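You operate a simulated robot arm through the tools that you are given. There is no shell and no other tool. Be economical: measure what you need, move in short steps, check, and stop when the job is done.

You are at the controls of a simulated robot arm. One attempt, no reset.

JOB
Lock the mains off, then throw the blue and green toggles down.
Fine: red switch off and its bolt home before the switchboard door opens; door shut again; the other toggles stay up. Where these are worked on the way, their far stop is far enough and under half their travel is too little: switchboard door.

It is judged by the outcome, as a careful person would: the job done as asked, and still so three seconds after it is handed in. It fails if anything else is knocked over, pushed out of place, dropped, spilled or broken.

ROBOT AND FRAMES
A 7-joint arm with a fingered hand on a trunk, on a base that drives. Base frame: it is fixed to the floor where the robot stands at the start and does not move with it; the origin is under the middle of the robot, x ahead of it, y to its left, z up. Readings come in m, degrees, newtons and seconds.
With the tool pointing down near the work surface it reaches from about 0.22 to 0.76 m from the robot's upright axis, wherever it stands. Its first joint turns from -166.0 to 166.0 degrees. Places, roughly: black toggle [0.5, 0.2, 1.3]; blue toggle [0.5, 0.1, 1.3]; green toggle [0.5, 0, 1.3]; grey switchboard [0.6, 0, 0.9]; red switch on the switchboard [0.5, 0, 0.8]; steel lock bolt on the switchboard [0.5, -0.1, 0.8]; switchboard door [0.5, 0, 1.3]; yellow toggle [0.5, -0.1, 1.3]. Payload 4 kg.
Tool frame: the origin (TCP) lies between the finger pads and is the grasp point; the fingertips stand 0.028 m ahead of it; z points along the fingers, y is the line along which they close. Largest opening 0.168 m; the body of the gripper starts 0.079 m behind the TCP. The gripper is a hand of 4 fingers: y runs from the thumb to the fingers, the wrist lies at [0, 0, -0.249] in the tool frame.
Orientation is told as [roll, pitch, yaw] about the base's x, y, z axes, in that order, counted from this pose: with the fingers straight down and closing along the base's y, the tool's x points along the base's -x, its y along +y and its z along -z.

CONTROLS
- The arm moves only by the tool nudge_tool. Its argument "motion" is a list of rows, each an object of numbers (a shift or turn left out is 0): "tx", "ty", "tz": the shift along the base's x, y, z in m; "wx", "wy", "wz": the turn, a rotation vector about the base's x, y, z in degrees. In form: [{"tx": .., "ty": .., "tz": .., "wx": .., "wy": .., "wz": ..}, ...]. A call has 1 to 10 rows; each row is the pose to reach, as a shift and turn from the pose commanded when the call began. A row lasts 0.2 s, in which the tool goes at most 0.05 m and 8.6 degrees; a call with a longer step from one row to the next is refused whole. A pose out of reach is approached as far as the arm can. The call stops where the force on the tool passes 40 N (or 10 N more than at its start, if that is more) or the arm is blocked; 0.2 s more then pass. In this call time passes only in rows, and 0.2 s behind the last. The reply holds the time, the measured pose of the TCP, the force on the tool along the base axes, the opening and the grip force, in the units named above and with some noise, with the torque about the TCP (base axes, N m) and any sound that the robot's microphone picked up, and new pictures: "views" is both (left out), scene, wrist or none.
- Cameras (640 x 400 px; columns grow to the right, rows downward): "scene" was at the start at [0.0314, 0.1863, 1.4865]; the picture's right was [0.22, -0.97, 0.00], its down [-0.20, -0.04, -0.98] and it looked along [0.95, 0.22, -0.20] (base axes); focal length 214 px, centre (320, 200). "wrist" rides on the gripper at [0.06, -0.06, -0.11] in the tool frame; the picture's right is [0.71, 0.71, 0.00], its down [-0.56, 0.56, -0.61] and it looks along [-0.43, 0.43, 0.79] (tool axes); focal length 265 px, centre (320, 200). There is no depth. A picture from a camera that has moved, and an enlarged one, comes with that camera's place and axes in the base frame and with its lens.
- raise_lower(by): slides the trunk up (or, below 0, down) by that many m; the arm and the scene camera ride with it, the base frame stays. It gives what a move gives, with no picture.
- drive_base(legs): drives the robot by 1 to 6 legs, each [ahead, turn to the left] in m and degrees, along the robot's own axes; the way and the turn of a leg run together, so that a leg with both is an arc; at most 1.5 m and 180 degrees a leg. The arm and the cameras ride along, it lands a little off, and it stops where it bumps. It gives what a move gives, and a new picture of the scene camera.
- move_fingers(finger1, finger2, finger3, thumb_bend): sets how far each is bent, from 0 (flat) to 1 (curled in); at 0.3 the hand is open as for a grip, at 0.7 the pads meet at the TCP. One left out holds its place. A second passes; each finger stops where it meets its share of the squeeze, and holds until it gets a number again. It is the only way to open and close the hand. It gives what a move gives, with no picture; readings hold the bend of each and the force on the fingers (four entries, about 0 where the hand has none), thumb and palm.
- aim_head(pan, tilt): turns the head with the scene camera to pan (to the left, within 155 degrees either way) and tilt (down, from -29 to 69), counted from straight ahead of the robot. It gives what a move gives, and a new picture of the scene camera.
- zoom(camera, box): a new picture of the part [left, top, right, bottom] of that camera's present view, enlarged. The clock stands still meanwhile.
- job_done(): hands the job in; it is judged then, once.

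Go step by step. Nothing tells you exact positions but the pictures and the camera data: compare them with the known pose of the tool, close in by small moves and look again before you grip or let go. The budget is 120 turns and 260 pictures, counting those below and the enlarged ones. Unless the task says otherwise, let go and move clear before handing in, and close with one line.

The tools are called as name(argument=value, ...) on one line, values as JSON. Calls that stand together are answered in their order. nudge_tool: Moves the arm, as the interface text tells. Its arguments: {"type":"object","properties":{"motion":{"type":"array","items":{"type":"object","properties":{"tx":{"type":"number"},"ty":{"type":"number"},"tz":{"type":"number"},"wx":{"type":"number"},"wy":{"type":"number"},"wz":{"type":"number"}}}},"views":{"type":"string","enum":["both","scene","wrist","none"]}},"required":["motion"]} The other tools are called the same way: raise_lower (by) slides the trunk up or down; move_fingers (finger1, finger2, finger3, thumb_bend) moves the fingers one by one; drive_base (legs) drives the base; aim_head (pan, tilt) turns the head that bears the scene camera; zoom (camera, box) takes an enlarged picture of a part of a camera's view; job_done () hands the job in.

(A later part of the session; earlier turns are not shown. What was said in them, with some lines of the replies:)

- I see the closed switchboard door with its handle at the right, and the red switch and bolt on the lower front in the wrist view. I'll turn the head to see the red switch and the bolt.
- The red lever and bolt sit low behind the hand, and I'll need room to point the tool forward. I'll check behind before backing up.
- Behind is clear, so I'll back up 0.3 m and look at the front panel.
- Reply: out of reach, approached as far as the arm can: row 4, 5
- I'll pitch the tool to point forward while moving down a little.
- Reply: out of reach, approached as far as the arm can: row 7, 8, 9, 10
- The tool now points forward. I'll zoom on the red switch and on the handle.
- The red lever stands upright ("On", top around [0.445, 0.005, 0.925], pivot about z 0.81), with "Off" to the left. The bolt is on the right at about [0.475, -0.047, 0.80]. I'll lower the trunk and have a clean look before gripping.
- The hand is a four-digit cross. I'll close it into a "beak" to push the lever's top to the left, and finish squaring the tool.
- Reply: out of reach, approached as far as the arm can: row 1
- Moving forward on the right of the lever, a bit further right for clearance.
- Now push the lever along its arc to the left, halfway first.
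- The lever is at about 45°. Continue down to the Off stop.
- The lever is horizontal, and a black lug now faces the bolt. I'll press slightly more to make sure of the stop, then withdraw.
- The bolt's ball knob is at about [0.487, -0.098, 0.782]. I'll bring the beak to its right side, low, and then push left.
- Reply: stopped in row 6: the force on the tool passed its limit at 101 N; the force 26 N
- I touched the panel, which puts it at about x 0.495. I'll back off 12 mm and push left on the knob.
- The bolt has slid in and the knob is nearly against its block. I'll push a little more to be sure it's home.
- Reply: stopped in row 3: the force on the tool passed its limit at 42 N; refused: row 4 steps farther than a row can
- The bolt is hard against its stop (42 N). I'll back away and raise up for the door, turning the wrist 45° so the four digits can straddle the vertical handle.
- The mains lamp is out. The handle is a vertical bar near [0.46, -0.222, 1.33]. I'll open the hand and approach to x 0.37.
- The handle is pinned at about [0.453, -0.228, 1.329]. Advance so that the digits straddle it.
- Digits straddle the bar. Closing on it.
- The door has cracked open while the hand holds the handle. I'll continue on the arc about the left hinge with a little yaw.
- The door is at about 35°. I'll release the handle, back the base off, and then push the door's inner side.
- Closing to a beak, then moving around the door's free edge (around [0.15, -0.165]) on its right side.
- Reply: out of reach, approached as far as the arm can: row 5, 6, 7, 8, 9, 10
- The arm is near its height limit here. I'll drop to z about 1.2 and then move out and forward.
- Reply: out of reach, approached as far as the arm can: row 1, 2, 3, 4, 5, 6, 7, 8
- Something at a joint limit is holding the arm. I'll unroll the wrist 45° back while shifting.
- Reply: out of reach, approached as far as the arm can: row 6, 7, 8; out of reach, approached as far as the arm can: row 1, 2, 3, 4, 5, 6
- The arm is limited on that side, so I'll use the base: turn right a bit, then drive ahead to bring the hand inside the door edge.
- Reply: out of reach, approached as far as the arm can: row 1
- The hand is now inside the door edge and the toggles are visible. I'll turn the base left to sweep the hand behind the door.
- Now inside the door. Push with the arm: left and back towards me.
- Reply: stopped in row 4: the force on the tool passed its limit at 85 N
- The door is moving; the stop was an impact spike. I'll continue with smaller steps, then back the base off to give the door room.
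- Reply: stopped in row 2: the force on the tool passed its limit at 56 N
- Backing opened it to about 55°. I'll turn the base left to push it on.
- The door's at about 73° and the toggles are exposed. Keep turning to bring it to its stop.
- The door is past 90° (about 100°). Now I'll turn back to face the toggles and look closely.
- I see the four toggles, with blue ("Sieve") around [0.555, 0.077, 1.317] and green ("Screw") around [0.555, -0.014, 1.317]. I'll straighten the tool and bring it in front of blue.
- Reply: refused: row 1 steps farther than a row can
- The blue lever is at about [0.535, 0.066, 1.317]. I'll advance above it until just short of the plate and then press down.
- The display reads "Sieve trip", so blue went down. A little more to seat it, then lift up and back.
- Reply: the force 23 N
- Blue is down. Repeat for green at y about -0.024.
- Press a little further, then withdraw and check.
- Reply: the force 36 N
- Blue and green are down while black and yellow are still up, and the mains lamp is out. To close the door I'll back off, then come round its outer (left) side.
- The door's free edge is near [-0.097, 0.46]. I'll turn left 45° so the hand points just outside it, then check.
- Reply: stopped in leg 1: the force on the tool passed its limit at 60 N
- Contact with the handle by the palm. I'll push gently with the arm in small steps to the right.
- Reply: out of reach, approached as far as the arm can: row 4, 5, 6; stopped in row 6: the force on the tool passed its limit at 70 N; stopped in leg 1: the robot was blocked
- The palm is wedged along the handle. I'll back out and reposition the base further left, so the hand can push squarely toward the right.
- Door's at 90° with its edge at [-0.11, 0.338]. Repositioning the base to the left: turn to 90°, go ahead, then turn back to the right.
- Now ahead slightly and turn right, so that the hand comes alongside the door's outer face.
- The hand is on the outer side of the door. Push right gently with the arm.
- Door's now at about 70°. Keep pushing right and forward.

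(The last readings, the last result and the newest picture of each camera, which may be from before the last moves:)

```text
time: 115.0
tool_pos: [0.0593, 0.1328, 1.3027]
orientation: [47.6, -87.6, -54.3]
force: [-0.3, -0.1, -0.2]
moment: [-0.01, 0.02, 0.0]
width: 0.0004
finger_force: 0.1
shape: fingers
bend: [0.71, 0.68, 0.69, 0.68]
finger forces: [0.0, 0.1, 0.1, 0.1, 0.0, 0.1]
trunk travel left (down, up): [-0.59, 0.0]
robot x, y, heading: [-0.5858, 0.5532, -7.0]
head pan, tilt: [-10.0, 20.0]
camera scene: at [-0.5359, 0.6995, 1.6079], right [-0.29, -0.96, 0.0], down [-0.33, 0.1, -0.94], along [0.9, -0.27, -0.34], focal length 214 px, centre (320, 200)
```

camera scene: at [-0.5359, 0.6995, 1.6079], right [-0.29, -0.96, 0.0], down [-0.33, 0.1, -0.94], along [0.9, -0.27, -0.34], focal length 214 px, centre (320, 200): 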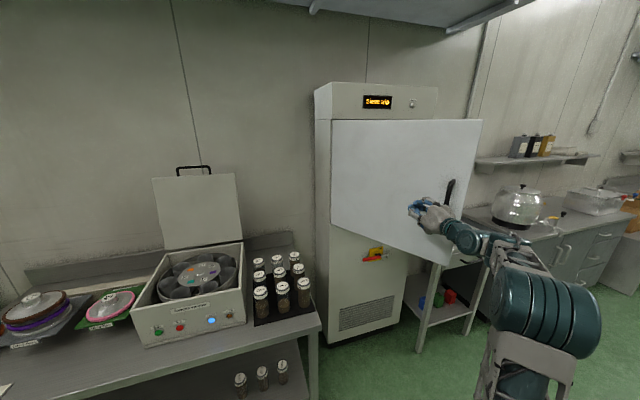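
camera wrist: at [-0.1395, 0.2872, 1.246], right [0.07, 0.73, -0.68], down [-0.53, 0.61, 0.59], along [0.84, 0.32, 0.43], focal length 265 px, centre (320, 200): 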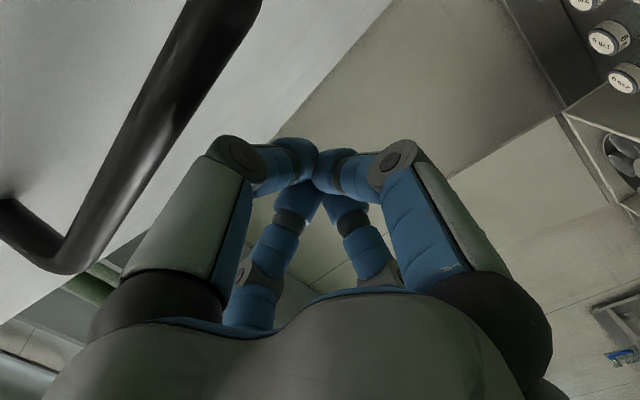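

The door is at about 45°. I'll retract the hand, bring the base back to the middle, and push the door shut from the front.

nudge_tool(motion=[{"tx": -0.035}, {"tx": -0.07, "ty": 0.02}, {"tx": -0.1, "ty": 0.05}, {"tx": -0.12, "ty": 0.09}, {"tx": -0.12, "ty": 0.13}, {"tx": -0.12, "ty": 0.17}, {"tx": -0.12, "ty": 0.21}, {"tx": -0.12, "ty": 0.25}], views="none")

drive_base(legs=[[-0.1, 0], [0, -80], [0.68, 0], [0, 80]])

aim_head(pan=-5, tilt=20)

```text
time: 116.8
tool_pos: [-0.0628, 0.3815, 1.3088]
orientation: [47.4, -87.6, -54.2]
force: [-0.6, -0.4, -0.8]
moment: [0.01, 0.0, 0.05]
width: 0.0005
finger_force: 0.0
shape: fingers
bend: [0.71, 0.68, 0.69, 0.68]
finger forces: [0.1, 0.0, 0.0, 0.0, 0.1, 0.1]
trunk travel left (down, up): [-0.59, 0.0]
robot x, y, heading: [-0.5868, 0.5528, -6.8]
head pan, tilt: [-10.0, 20.0]
```

```text
time: 128.2
tool_pos: [-0.1104, -0.2794, 1.3097]
orientation: [47.6, -87.7, -52.4]
force: [-0.3, -0.4, -0.2]
moment: [0.01, 0.01, 0.0]
width: 0.0006
finger_force: 0.0
shape: fingers
bend: [0.71, 0.68, 0.69, 0.68]
finger forces: [0.1, 0.0, 0.0, 0.0, 0.1, 0.0]
trunk travel left (down, up): [-0.59, 0.0]
robot x, y, heading: [-0.6385, -0.1181, -4.9]
head pan, tilt: [-10.0, 20.0]
camera scene: at [-0.5936, 0.0234, 1.6079], right [-0.26, -0.97, 0.0], down [-0.33, 0.09, -0.94], along [0.91, -0.24, -0.34], focal length 214 px, centre (320, 200)
```

scene: 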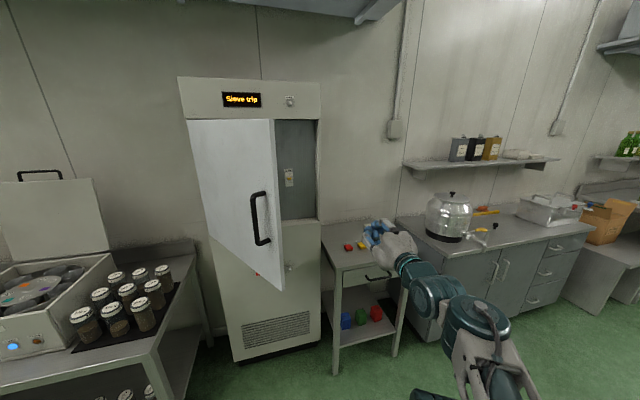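

```text
time: 128.9
tool_pos: [-0.1109, -0.2797, 1.3095]
orientation: [47.6, -87.6, -52.4]
force: [-0.4, 0.1, -0.6]
moment: [0.0, -0.01, 0.01]
width: 0.0007
finger_force: 0.0
shape: fingers
bend: [0.71, 0.68, 0.69, 0.68]
finger forces: [0.0, 0.1, 0.0, 0.0, 0.0, 0.1]
trunk travel left (down, up): [-0.59, 0.0]
robot x, y, heading: [-0.643, -0.1245, -4.8]
head pan, tilt: [-5.0, 20.0]
camera scene: at [-0.5919, 0.0312, 1.6079], right [-0.17, -0.98, 0.0], down [-0.34, 0.06, -0.94], along [0.93, -0.16, -0.34], focal length 214 px, centre (320, 200)
```

scene: 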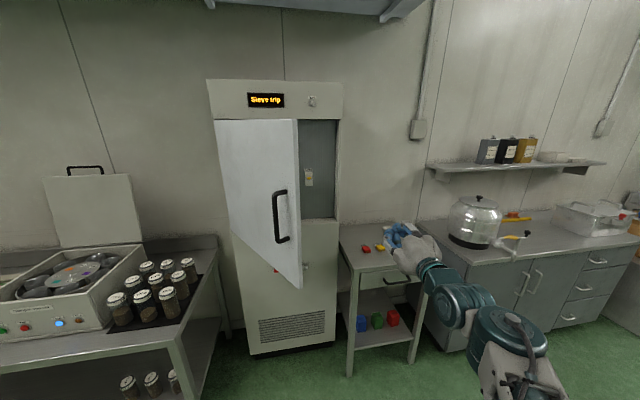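

Door's at 56°, with its edge around [0, -0.01]. I'll move the hand to its left/front side.

nudge_tool(motion=[{"tx": -0.01, "ty": 0.045}, {"tx": -0.01, "ty": 0.09}, {"tx": -0.01, "ty": 0.135}, {"tx": -0.01, "ty": 0.18}, {"tx": -0.01, "ty": 0.225}, {"tx": -0.01, "ty": 0.27}, {"tx": -0.01, "ty": 0.315}, {"tx": -0.01, "ty": 0.36}, {"tx": -0.01, "ty": 0.405}, {"tx": -0.01, "ty": 0.45}], views="none")

nudge_tool(motion=[{"tx": 0.04}, {"tx": 0.08}, {"tx": 0.11, "ty": -0.01}, {"tx": 0.13, "ty": -0.02}, {"tx": 0.145, "ty": -0.04}, {"tx": 0.16, "ty": -0.06}, {"tx": 0.175, "ty": -0.08}, {"tx": 0.19, "ty": -0.1}, {"tx": 0.21, "ty": -0.12}], views="scene")

```text
time: 131.1
tool_pos: [-0.1759, 0.1283, 1.3479]
orientation: [42.8, -87.7, -47.3]
force: [-2.0, 1.3, 0.6]
moment: [0.03, 0.05, -0.12]
width: 0.0007
finger_force: 0.1
shape: fingers
bend: [0.71, 0.68, 0.69, 0.68]
finger forces: [0.0, 0.0, 0.0, 0.0, 0.0, 0.1]
out of reach, approached as far as the arm can: row 1, 8, 9, 10
trunk travel left (down, up): [-0.59, 0.0]
robot x, y, heading: [-0.6403, -0.1237, -5.2]
head pan, tilt: [-5.0, 20.0]
```

```text
time: 133.1
tool_pos: [-0.1106, 0.0341, 1.3484]
orientation: [47.8, -87.8, -52.6]
force: [0.4, -0.6, -0.6]
moment: [-0.01, 0.02, -0.01]
width: 0.0008
finger_force: 0.0
shape: fingers
bend: [0.71, 0.68, 0.69, 0.68]
finger forces: [0.0, 0.0, 0.0, 0.0, 0.1, 0.0]
out of reach, approached as far as the arm can: row 1, 2, 3, 4, 5, 6, 7, 8, 9
trunk travel left (down, up): [-0.59, 0.0]
robot x, y, heading: [-0.639, -0.123, -5.2]
head pan, tilt: [-5.0, 20.0]
camera scene: at [-0.5925, 0.0326, 1.6077], right [-0.17, -0.98, 0.0], down [-0.34, 0.06, -0.94], along [0.93, -0.16, -0.34], focal length 214 px, centre (320, 200)
```

scene: 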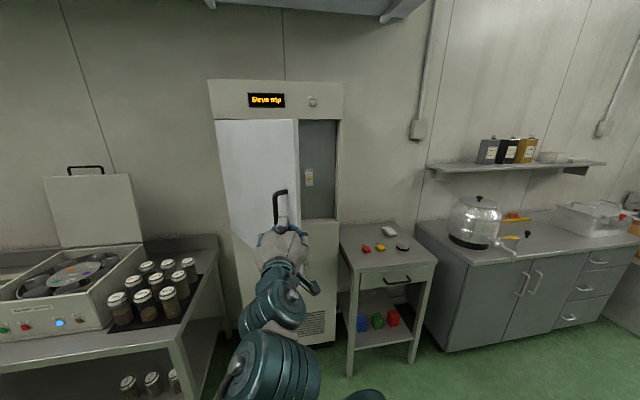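

The arm is at its limit, but the hand is in front of the outer face. Driving ahead will push the door shut.

drive_base(legs=[[0.2, 0]])

```text
time: 134.4
tool_pos: [0.0214, 0.0114, 1.3492]
orientation: [47.9, -87.1, -54.0]
force: [-21.7, -13.1, 1.8]
moment: [-0.09, 0.12, 0.15]
width: 0.0031
finger_force: 13.7
shape: fingers
bend: [0.7, 0.8, 0.69, 0.67]
finger forces: [11.1, 13.8, 1.8, 0.0, 0.0, 0.0]
trunk travel left (down, up): [-0.59, 0.0]
robot x, y, heading: [-0.5023, -0.1343, -4.8]
head pan, tilt: [-5.0, 20.0]
stopped in leg 1: the force on the tool passed its limit at 79 N (the readings are from after the stop); the commanded pose is now the measured one
camera scene: at [-0.4611, 0.0162, 1.6085], right [-0.17, -0.99, 0.0], down [-0.33, 0.06, -0.94], along [0.93, -0.16, -0.34], focal length 214 px, centre (320, 200)
```

scene: 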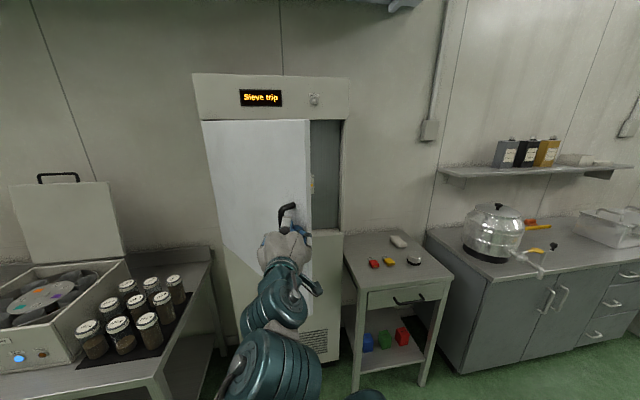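

The hand is caught between the handle and the door edge. I'll back off, turn slightly left, and push again from inside the handle.

drive_base(legs=[[-0.13, 0], [0, 11]])

drive_base(legs=[[0.2, 0]])

```text
time: 136.4
tool_pos: [-0.1452, 0.1266, 1.3469]
orientation: [41.9, -87.2, -36.5]
force: [-0.4, -0.1, 0.4]
moment: [-0.04, -0.03, -0.04]
width: 0.0031
finger_force: 0.1
shape: fingers
bend: [0.69, 0.79, 0.69, 0.68]
finger forces: [0.0, 0.1, 0.1, 0.1, 0.0, 0.1]
trunk travel left (down, up): [-0.59, 0.0]
robot x, y, heading: [-0.6297, -0.1226, 6.4]
head pan, tilt: [-5.0, 20.0]
camera scene: at [-0.6169, 0.0369, 1.6078], right [0.02, -1.0, 0.0], down [-0.34, -0.01, -0.94], along [0.94, 0.02, -0.34], focal length 214 px, centre (320, 200)
```

scene: 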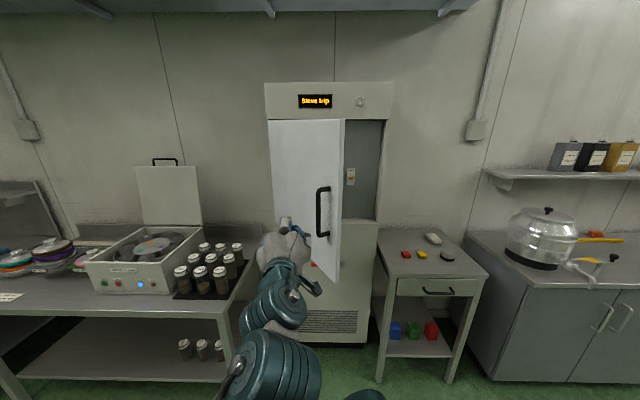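

```text
time: 138.0
tool_pos: [0.0515, 0.1519, 1.3477]
orientation: [41.4, -87.2, -35.7]
force: [0.2, 0.1, -0.7]
moment: [0.02, 0.01, 0.01]
width: 0.0034
finger_force: 0.1
shape: fingers
bend: [0.69, 0.79, 0.69, 0.68]
finger forces: [0.0, 0.1, 0.1, 0.0, 0.0, 0.1]
trunk travel left (down, up): [-0.59, 0.0]
robot x, y, heading: [-0.4385, -0.1026, 6.6]
head pan, tilt: [-5.0, 20.0]
camera scene: at [-0.4207, 0.0591, 1.6078], right [0.03, -1.0, 0.0], down [-0.34, -0.01, -0.94], along [0.94, 0.03, -0.34], focal length 214 px, centre (320, 200)
```

scene: 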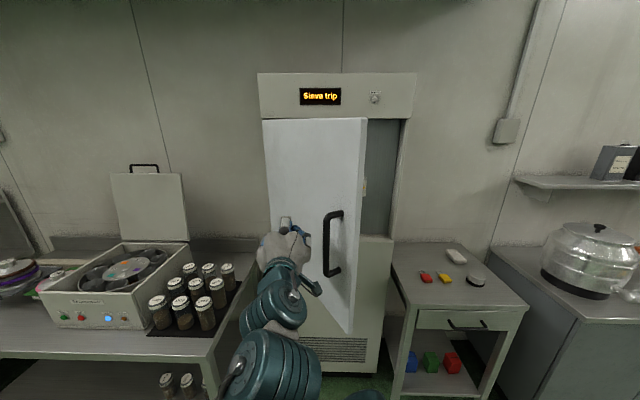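

Clear, with the hand left of the handle. Now turn right to push the door closed.

drive_base(legs=[[0, -15]])

```text
time: 139.3
tool_pos: [0.0994, 0.015, 1.346]
orientation: [41.8, -87.3, -51.2]
force: [-0.1, -0.5, -0.3]
moment: [-0.02, 0.01, 0.0]
width: 0.0033
finger_force: 0.1
shape: fingers
bend: [0.69, 0.78, 0.69, 0.68]
finger forces: [0.0, 0.1, 0.1, 0.1, 0.0, 0.0]
trunk travel left (down, up): [-0.59, 0.0]
robot x, y, heading: [-0.4373, -0.1027, -8.5]
head pan, tilt: [-5.0, 20.0]
camera scene: at [-0.3806, 0.0494, 1.6079], right [-0.23, -0.97, 0.0], down [-0.33, 0.08, -0.94], along [0.91, -0.22, -0.34], focal length 214 px, centre (320, 200)
```

scene: 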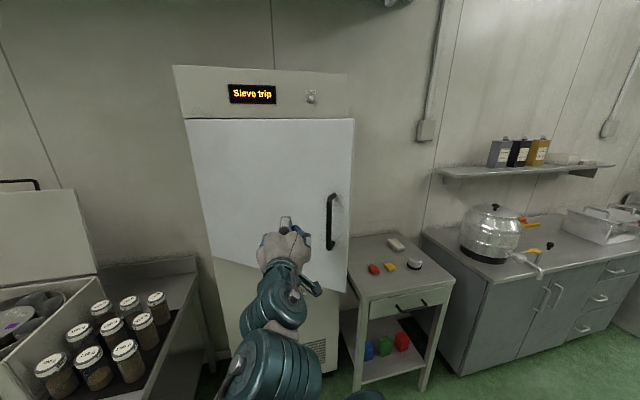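

The door's at about 30° now. Drive ahead to shut it.

drive_base(legs=[[0.28, 0]])

```text
time: 141.3
tool_pos: [0.3756, -0.0224, 1.3465]
orientation: [41.3, -87.1, -50.7]
force: [-0.5, -0.1, 0.3]
moment: [0.02, -0.03, 0.02]
width: 0.0035
finger_force: 0.0
shape: fingers
bend: [0.68, 0.78, 0.68, 0.68]
finger forces: [0.0, 0.0, 0.0, 0.0, 0.0, 0.0]
trunk travel left (down, up): [-0.59, 0.0]
robot x, y, heading: [-0.1602, -0.1446, -8.4]
head pan, tilt: [-5.0, 20.0]
camera scene: at [-0.1047, 0.0094, 1.6078], right [-0.23, -0.97, 0.0], down [-0.33, 0.08, -0.94], along [0.91, -0.22, -0.34], focal length 214 px, centre (320, 200)
```

scene: 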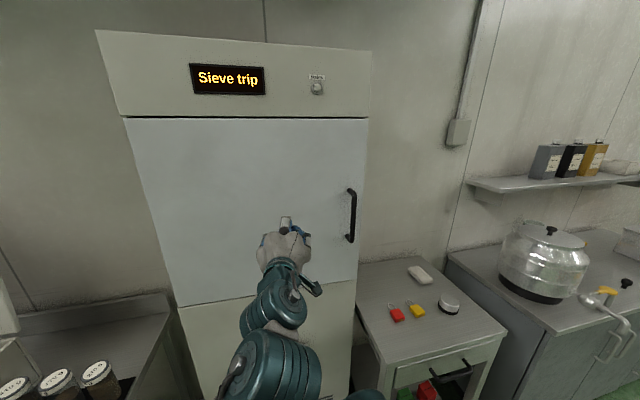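

The door looks nearly shut. Press it home gently nearer the handle side.

nudge_tool(motion=[{"ty": -0.03}, {"ty": -0.06, "tx": 0.02}, {"ty": -0.09, "tx": 0.04}, {"ty": -0.09, "tx": 0.055}, {"ty": -0.09, "tx": 0.07}, {"ty": -0.09, "tx": 0.08}, {"ty": -0.09, "tx": 0.09}, {"ty": -0.09, "tx": 0.1}])

zoom(camera="scene", box=[260, 90, 400, 200])

```text
time: 143.1
tool_pos: [0.3847, -0.0999, 1.3381]
orientation: [41.6, -87.1, -51.0]
force: [-0.1, -0.3, 0.2]
moment: [-0.02, 0.01, 0.02]
width: 0.0035
finger_force: 0.0
shape: fingers
bend: [0.68, 0.78, 0.68, 0.68]
finger forces: [0.0, 0.1, 0.0, 0.0, 0.0, 0.0]
out of reach, approached as far as the arm can: row 2, 3, 4, 5, 6, 7, 8
trunk travel left (down, up): [-0.59, 0.0]
robot x, y, heading: [-0.1586, -0.1407, -8.4]
head pan, tilt: [-5.0, 20.0]
camera scene: at [-0.1053, 0.0094, 1.6078], right [-0.23, -0.97, 0.0], down [-0.33, 0.08, -0.94], along [0.91, -0.22, -0.34], focal length 214 px, centre (320, 200)
camera wrist: at [0.2644, -0.1394, 1.2795], right [0.09, 0.72, -0.68], down [-0.5, 0.63, 0.6], along [0.86, 0.28, 0.42], focal length 265 px, centre (320, 200)
```

scene: 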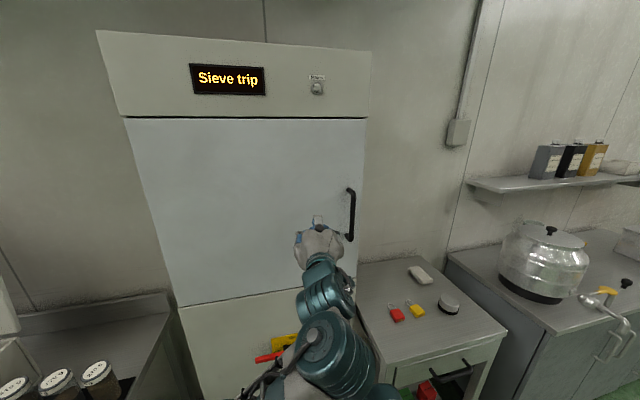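
wrist: 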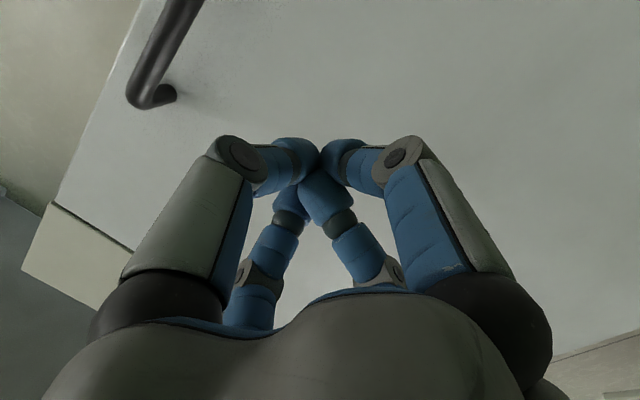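

```text
3.64 times, centred on (330, 145) of scene
camera zoom: at [-0.1053, 0.0094, 1.6078], right [-0.23, -0.97, 0.0], down [-0.33, 0.08, -0.94], along [0.91, -0.22, -0.34], focal length 780 px, centre (284, 400)
```

zoom: 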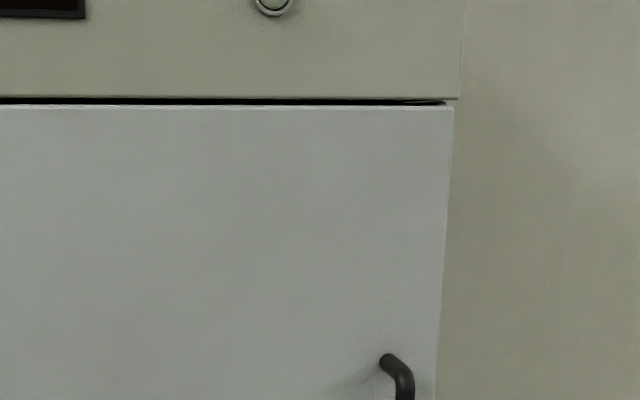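

drive_base(legs=[[0.07, 0]])

nudge_tool(motion=[{"tx": 0.006}, {"tx": 0.012}, {"tx": 0.018}, {"tx": 0.024}, {"tx": 0.03}], views="scene")

zoom(camera="scene", box=[260, 80, 400, 190])

```text
time: 144.1
tool_pos: [0.4573, -0.1106, 1.3375]
orientation: [41.1, -87.1, -50.4]
force: [0.5, -0.2, -1.0]
moment: [-0.03, -0.01, 0.0]
width: 0.0035
finger_force: 0.1
shape: fingers
bend: [0.68, 0.78, 0.68, 0.68]
finger forces: [0.0, 0.0, 0.0, 0.0, 0.0, 0.0]
trunk travel left (down, up): [-0.59, 0.0]
robot x, y, heading: [-0.0943, -0.1523, -8.0]
head pan, tilt: [-5.0, 20.0]
camera scene: at [-0.0333, -0.001, 1.6078], right [-0.23, -0.97, 0.0], down [-0.33, 0.08, -0.94], along [0.91, -0.22, -0.34], focal length 214 px, centre (320, 200)
```

scene: 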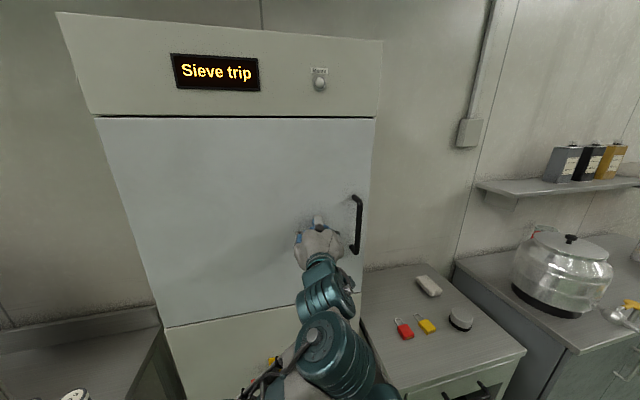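

```text
time: 145.3
tool_pos: [0.4557, -0.1099, 1.3388]
orientation: [41.8, -87.2, -51.1]
force: [-0.9, 0.6, 1.1]
moment: [-0.02, -0.01, -0.01]
width: 0.0034
finger_force: 0.0
shape: fingers
bend: [0.68, 0.78, 0.68, 0.68]
finger forces: [0.1, 0.0, 0.0, 0.0, 0.1, 0.0]
out of reach, approached as far as the arm can: row 1, 2, 3, 4, 5
trunk travel left (down, up): [-0.59, 0.0]
robot x, y, heading: [-0.0894, -0.1538, -8.4]
head pan, tilt: [-5.0, 20.0]
camera scene: at [-0.0345, -0.0009, 1.6078], right [-0.23, -0.97, 0.0], down [-0.33, 0.08, -0.94], along [0.91, -0.22, -0.34], focal length 214 px, centre (320, 200)
```

scene: 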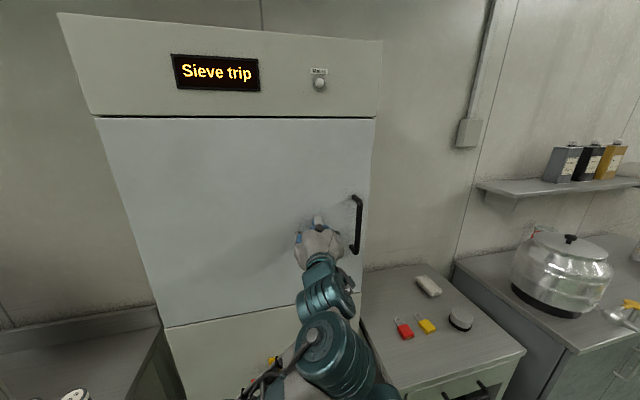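

```text
3.64 times, centred on (330, 135) of scene
camera zoom: at [-0.0345, -0.0009, 1.6078], right [-0.23, -0.97, 0.0], down [-0.33, 0.08, -0.94], along [0.91, -0.22, -0.34], focal length 780 px, centre (284, 436)
```

zoom: 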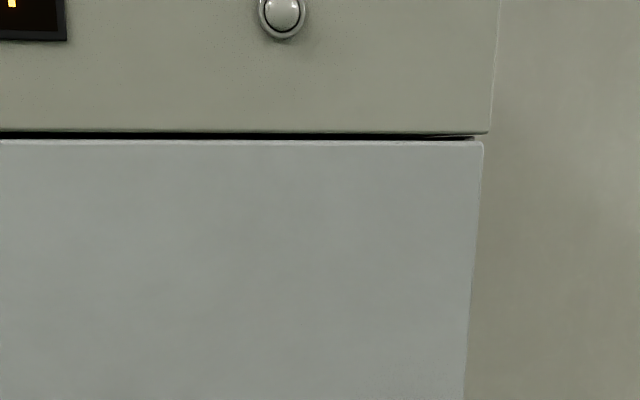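

I haven't felt contact yet; a bit further to confirm that the door is against its stop.

drive_base(legs=[[0.025, 0]])

```text
time: 146.1
tool_pos: [0.4662, -0.1112, 1.3393]
orientation: [43.0, -87.2, -52.4]
force: [-23.5, -0.3, -0.9]
moment: [-0.1, -0.03, 0.01]
width: 0.0034
finger_force: 18.3
shape: fingers
bend: [0.69, 0.78, 0.71, 0.68]
finger forces: [12.2, 0.0, 25.3, 0.0, 0.0, 0.0]
trunk travel left (down, up): [-0.59, 0.0]
robot x, y, heading: [-0.0742, -0.1567, -8.2]
head pan, tilt: [-5.0, 20.0]
stopped in leg 1: the force on the tool passed its limit at 81 N (the readings are from after the stop); the commanded pose is now the measured one
camera scene: at [-0.0248, -0.0031, 1.6081], right [-0.23, -0.97, 0.0], down [-0.33, 0.08, -0.94], along [0.92, -0.22, -0.34], focal length 214 px, centre (320, 200)
```

scene: 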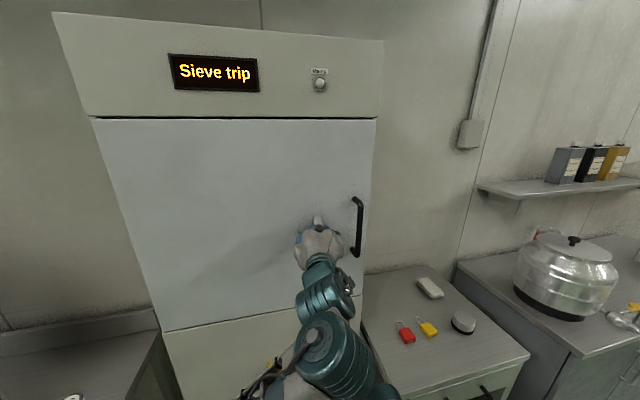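

Firm contact at x 0.466, the same plane as the fixed panel below, so the door is shut. I'll back away and check everything.

drive_base(legs=[[-0.35, 0]])

aim_head(pan=5, tilt=30)

zoom(camera="scene", box=[180, 30, 380, 330])

```text
time: 148.4
tool_pos: [0.1155, -0.0581, 1.3371]
orientation: [40.2, -87.1, -49.3]
force: [-0.2, 0.9, 0.1]
moment: [0.01, 0.03, -0.01]
width: 0.0036
finger_force: 0.1
shape: fingers
bend: [0.68, 0.77, 0.68, 0.68]
finger forces: [0.0, 0.0, 0.1, 0.1, 0.1, 0.0]
trunk travel left (down, up): [-0.59, 0.0]
robot x, y, heading: [-0.4311, -0.1038, -8.3]
head pan, tilt: [-5.0, 20.0]
camera scene: at [-0.3758, 0.0479, 1.6079], right [-0.23, -0.97, 0.0], down [-0.33, 0.08, -0.94], along [0.92, -0.21, -0.34], focal length 214 px, centre (320, 200)
```

scene: 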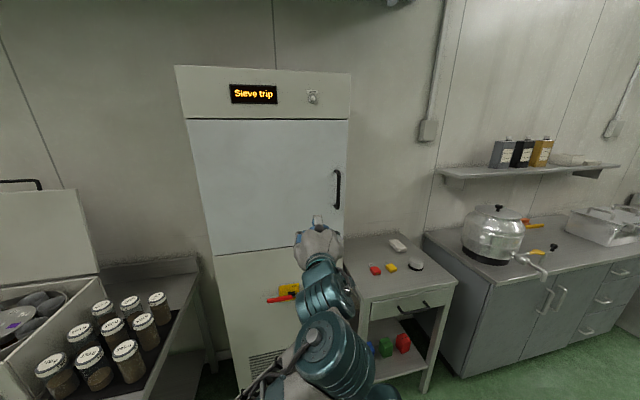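

```text
time: 149.2
tool_pos: [0.1151, -0.0583, 1.3384]
orientation: [39.9, -87.1, -49.1]
force: [-1.0, 0.3, 0.7]
moment: [0.0, 0.04, 0.03]
width: 0.0038
finger_force: 0.1
shape: fingers
bend: [0.68, 0.77, 0.68, 0.68]
finger forces: [0.0, 0.0, 0.0, 0.0, 0.0, 0.0]
trunk travel left (down, up): [-0.59, 0.0]
robot x, y, heading: [-0.4307, -0.1014, -8.1]
head pan, tilt: [5.0, 30.0]
camera scene: at [-0.3757, 0.0641, 1.5918], right [-0.05, -1.0, 0.0], down [-0.5, 0.03, -0.87], along [0.87, -0.05, -0.5], focal length 214 px, centre (320, 200)
```

scene: 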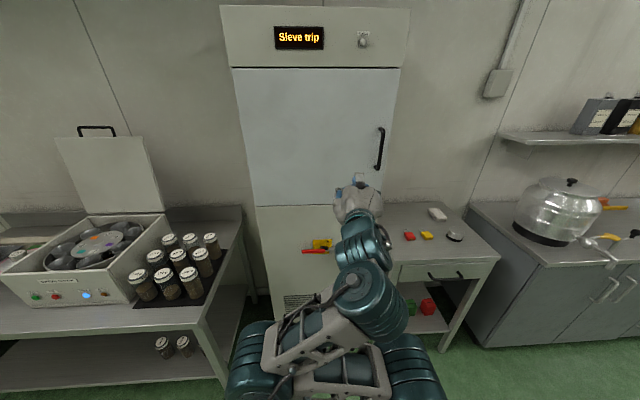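

```text
1.33 times, centred on (280, 180) of scene
camera zoom: at [-0.3757, 0.0641, 1.5918], right [-0.05, -1.0, 0.0], down [-0.5, 0.03, -0.87], along [0.87, -0.05, -0.5], focal length 286 px, centre (373, 227)
```

zoom: 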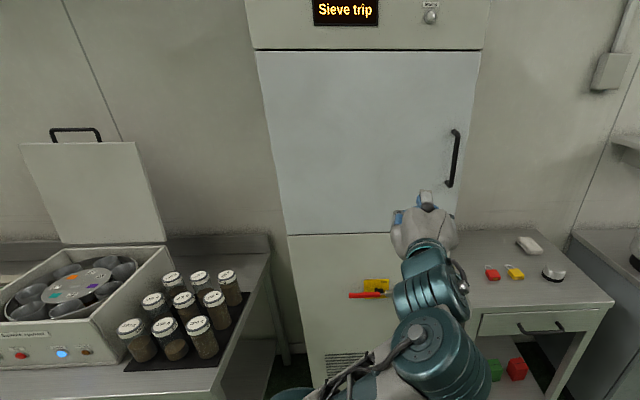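

The door is flush. I'll turn a little so the bolt is visible for a last check.

drive_base(legs=[[-0.1, -15]])

aim_head(pan=22, tilt=30)

zoom(camera="scene", box=[240, 20, 400, 250])

zoom(camera="scene", box=[280, 200, 360, 250])

```text
time: 150.5
tool_pos: [0.0139, -0.1801, 1.3377]
orientation: [40.3, -87.1, -65.0]
force: [-0.3, -0.1, -0.5]
moment: [0.03, 0.02, 0.02]
width: 0.0038
finger_force: 0.1
shape: fingers
bend: [0.68, 0.77, 0.68, 0.68]
finger forces: [0.1, 0.0, 0.1, 0.0, 0.0, 0.0]
trunk travel left (down, up): [-0.59, 0.0]
robot x, y, heading: [-0.5253, -0.0773, -23.4]
head pan, tilt: [5.0, 30.0]
camera scene: at [-0.4264, 0.0694, 1.5919], right [-0.32, -0.95, 0.0], down [-0.47, 0.16, -0.87], along [0.82, -0.27, -0.5], focal length 214 px, centre (320, 200)
```

scene: 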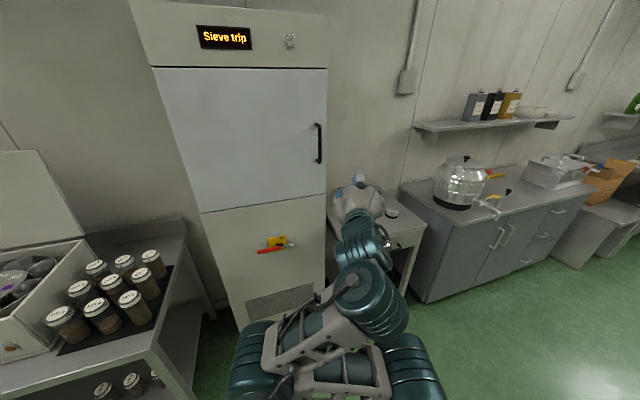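

```text
time: 151.3
tool_pos: [0.0145, -0.1796, 1.3369]
orientation: [39.9, -87.1, -64.5]
force: [0.7, 0.2, -0.5]
moment: [-0.02, -0.01, -0.01]
width: 0.0035
finger_force: 0.0
shape: fingers
bend: [0.68, 0.77, 0.68, 0.68]
finger forces: [0.0, 0.0, 0.0, 0.0, 0.0, 0.0]
trunk travel left (down, up): [-0.59, 0.0]
robot x, y, heading: [-0.5183, -0.0776, -23.6]
head pan, tilt: [22.0, 30.0]
camera scene: at [-0.4212, 0.0959, 1.5918], right [-0.03, -1.0, 0.0], down [-0.5, 0.01, -0.87], along [0.87, -0.02, -0.5], focal length 214 px, centre (320, 200)
```

scene: 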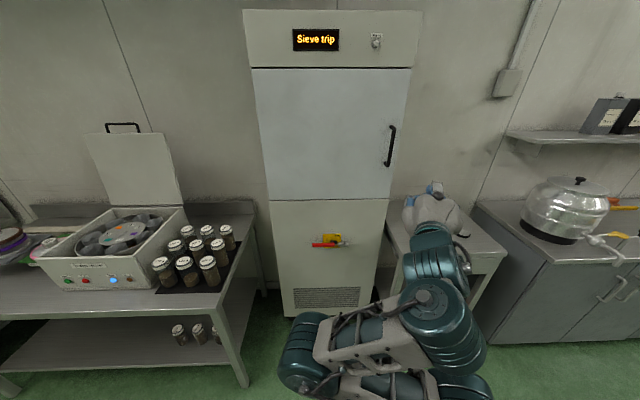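

```text
1.74 times, centred on (320, 135) of scene
camera zoom: at [-0.4212, 0.0959, 1.5918], right [-0.03, -1.0, 0.0], down [-0.5, 0.01, -0.87], along [0.87, -0.02, -0.5], focal length 373 px, centre (320, 313)
```

zoom: 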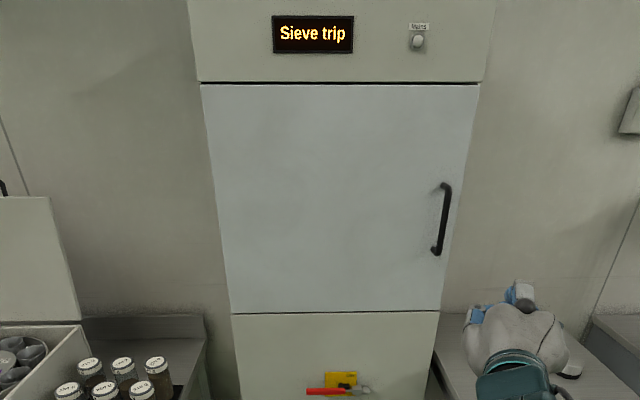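

```text
8.00 times, centred on (320, 225) of scene
camera zoom: at [-0.4212, 0.0959, 1.5918], right [-0.03, -1.0, 0.0], down [-0.5, 0.01, -0.87], along [0.87, -0.02, -0.5], focal length 1716 px, centre (320, 0)
```

zoom: 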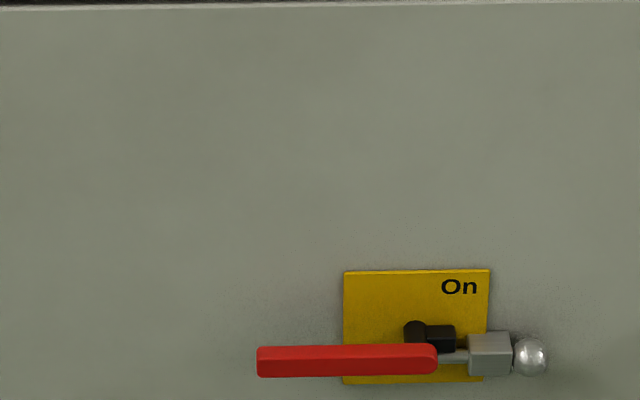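

The red switch is off with its bolt home, the blue and green toggles are down with black and yellow up, and the door is flush shut. The hand is clear, so I'm handing in.

job_done()

```text
The job is handed in.
```

The mains are off and bolted, the blue and green toggles are down, black and yellow are still up, and the switchboard door is shut. I saw nothing else disturbed.
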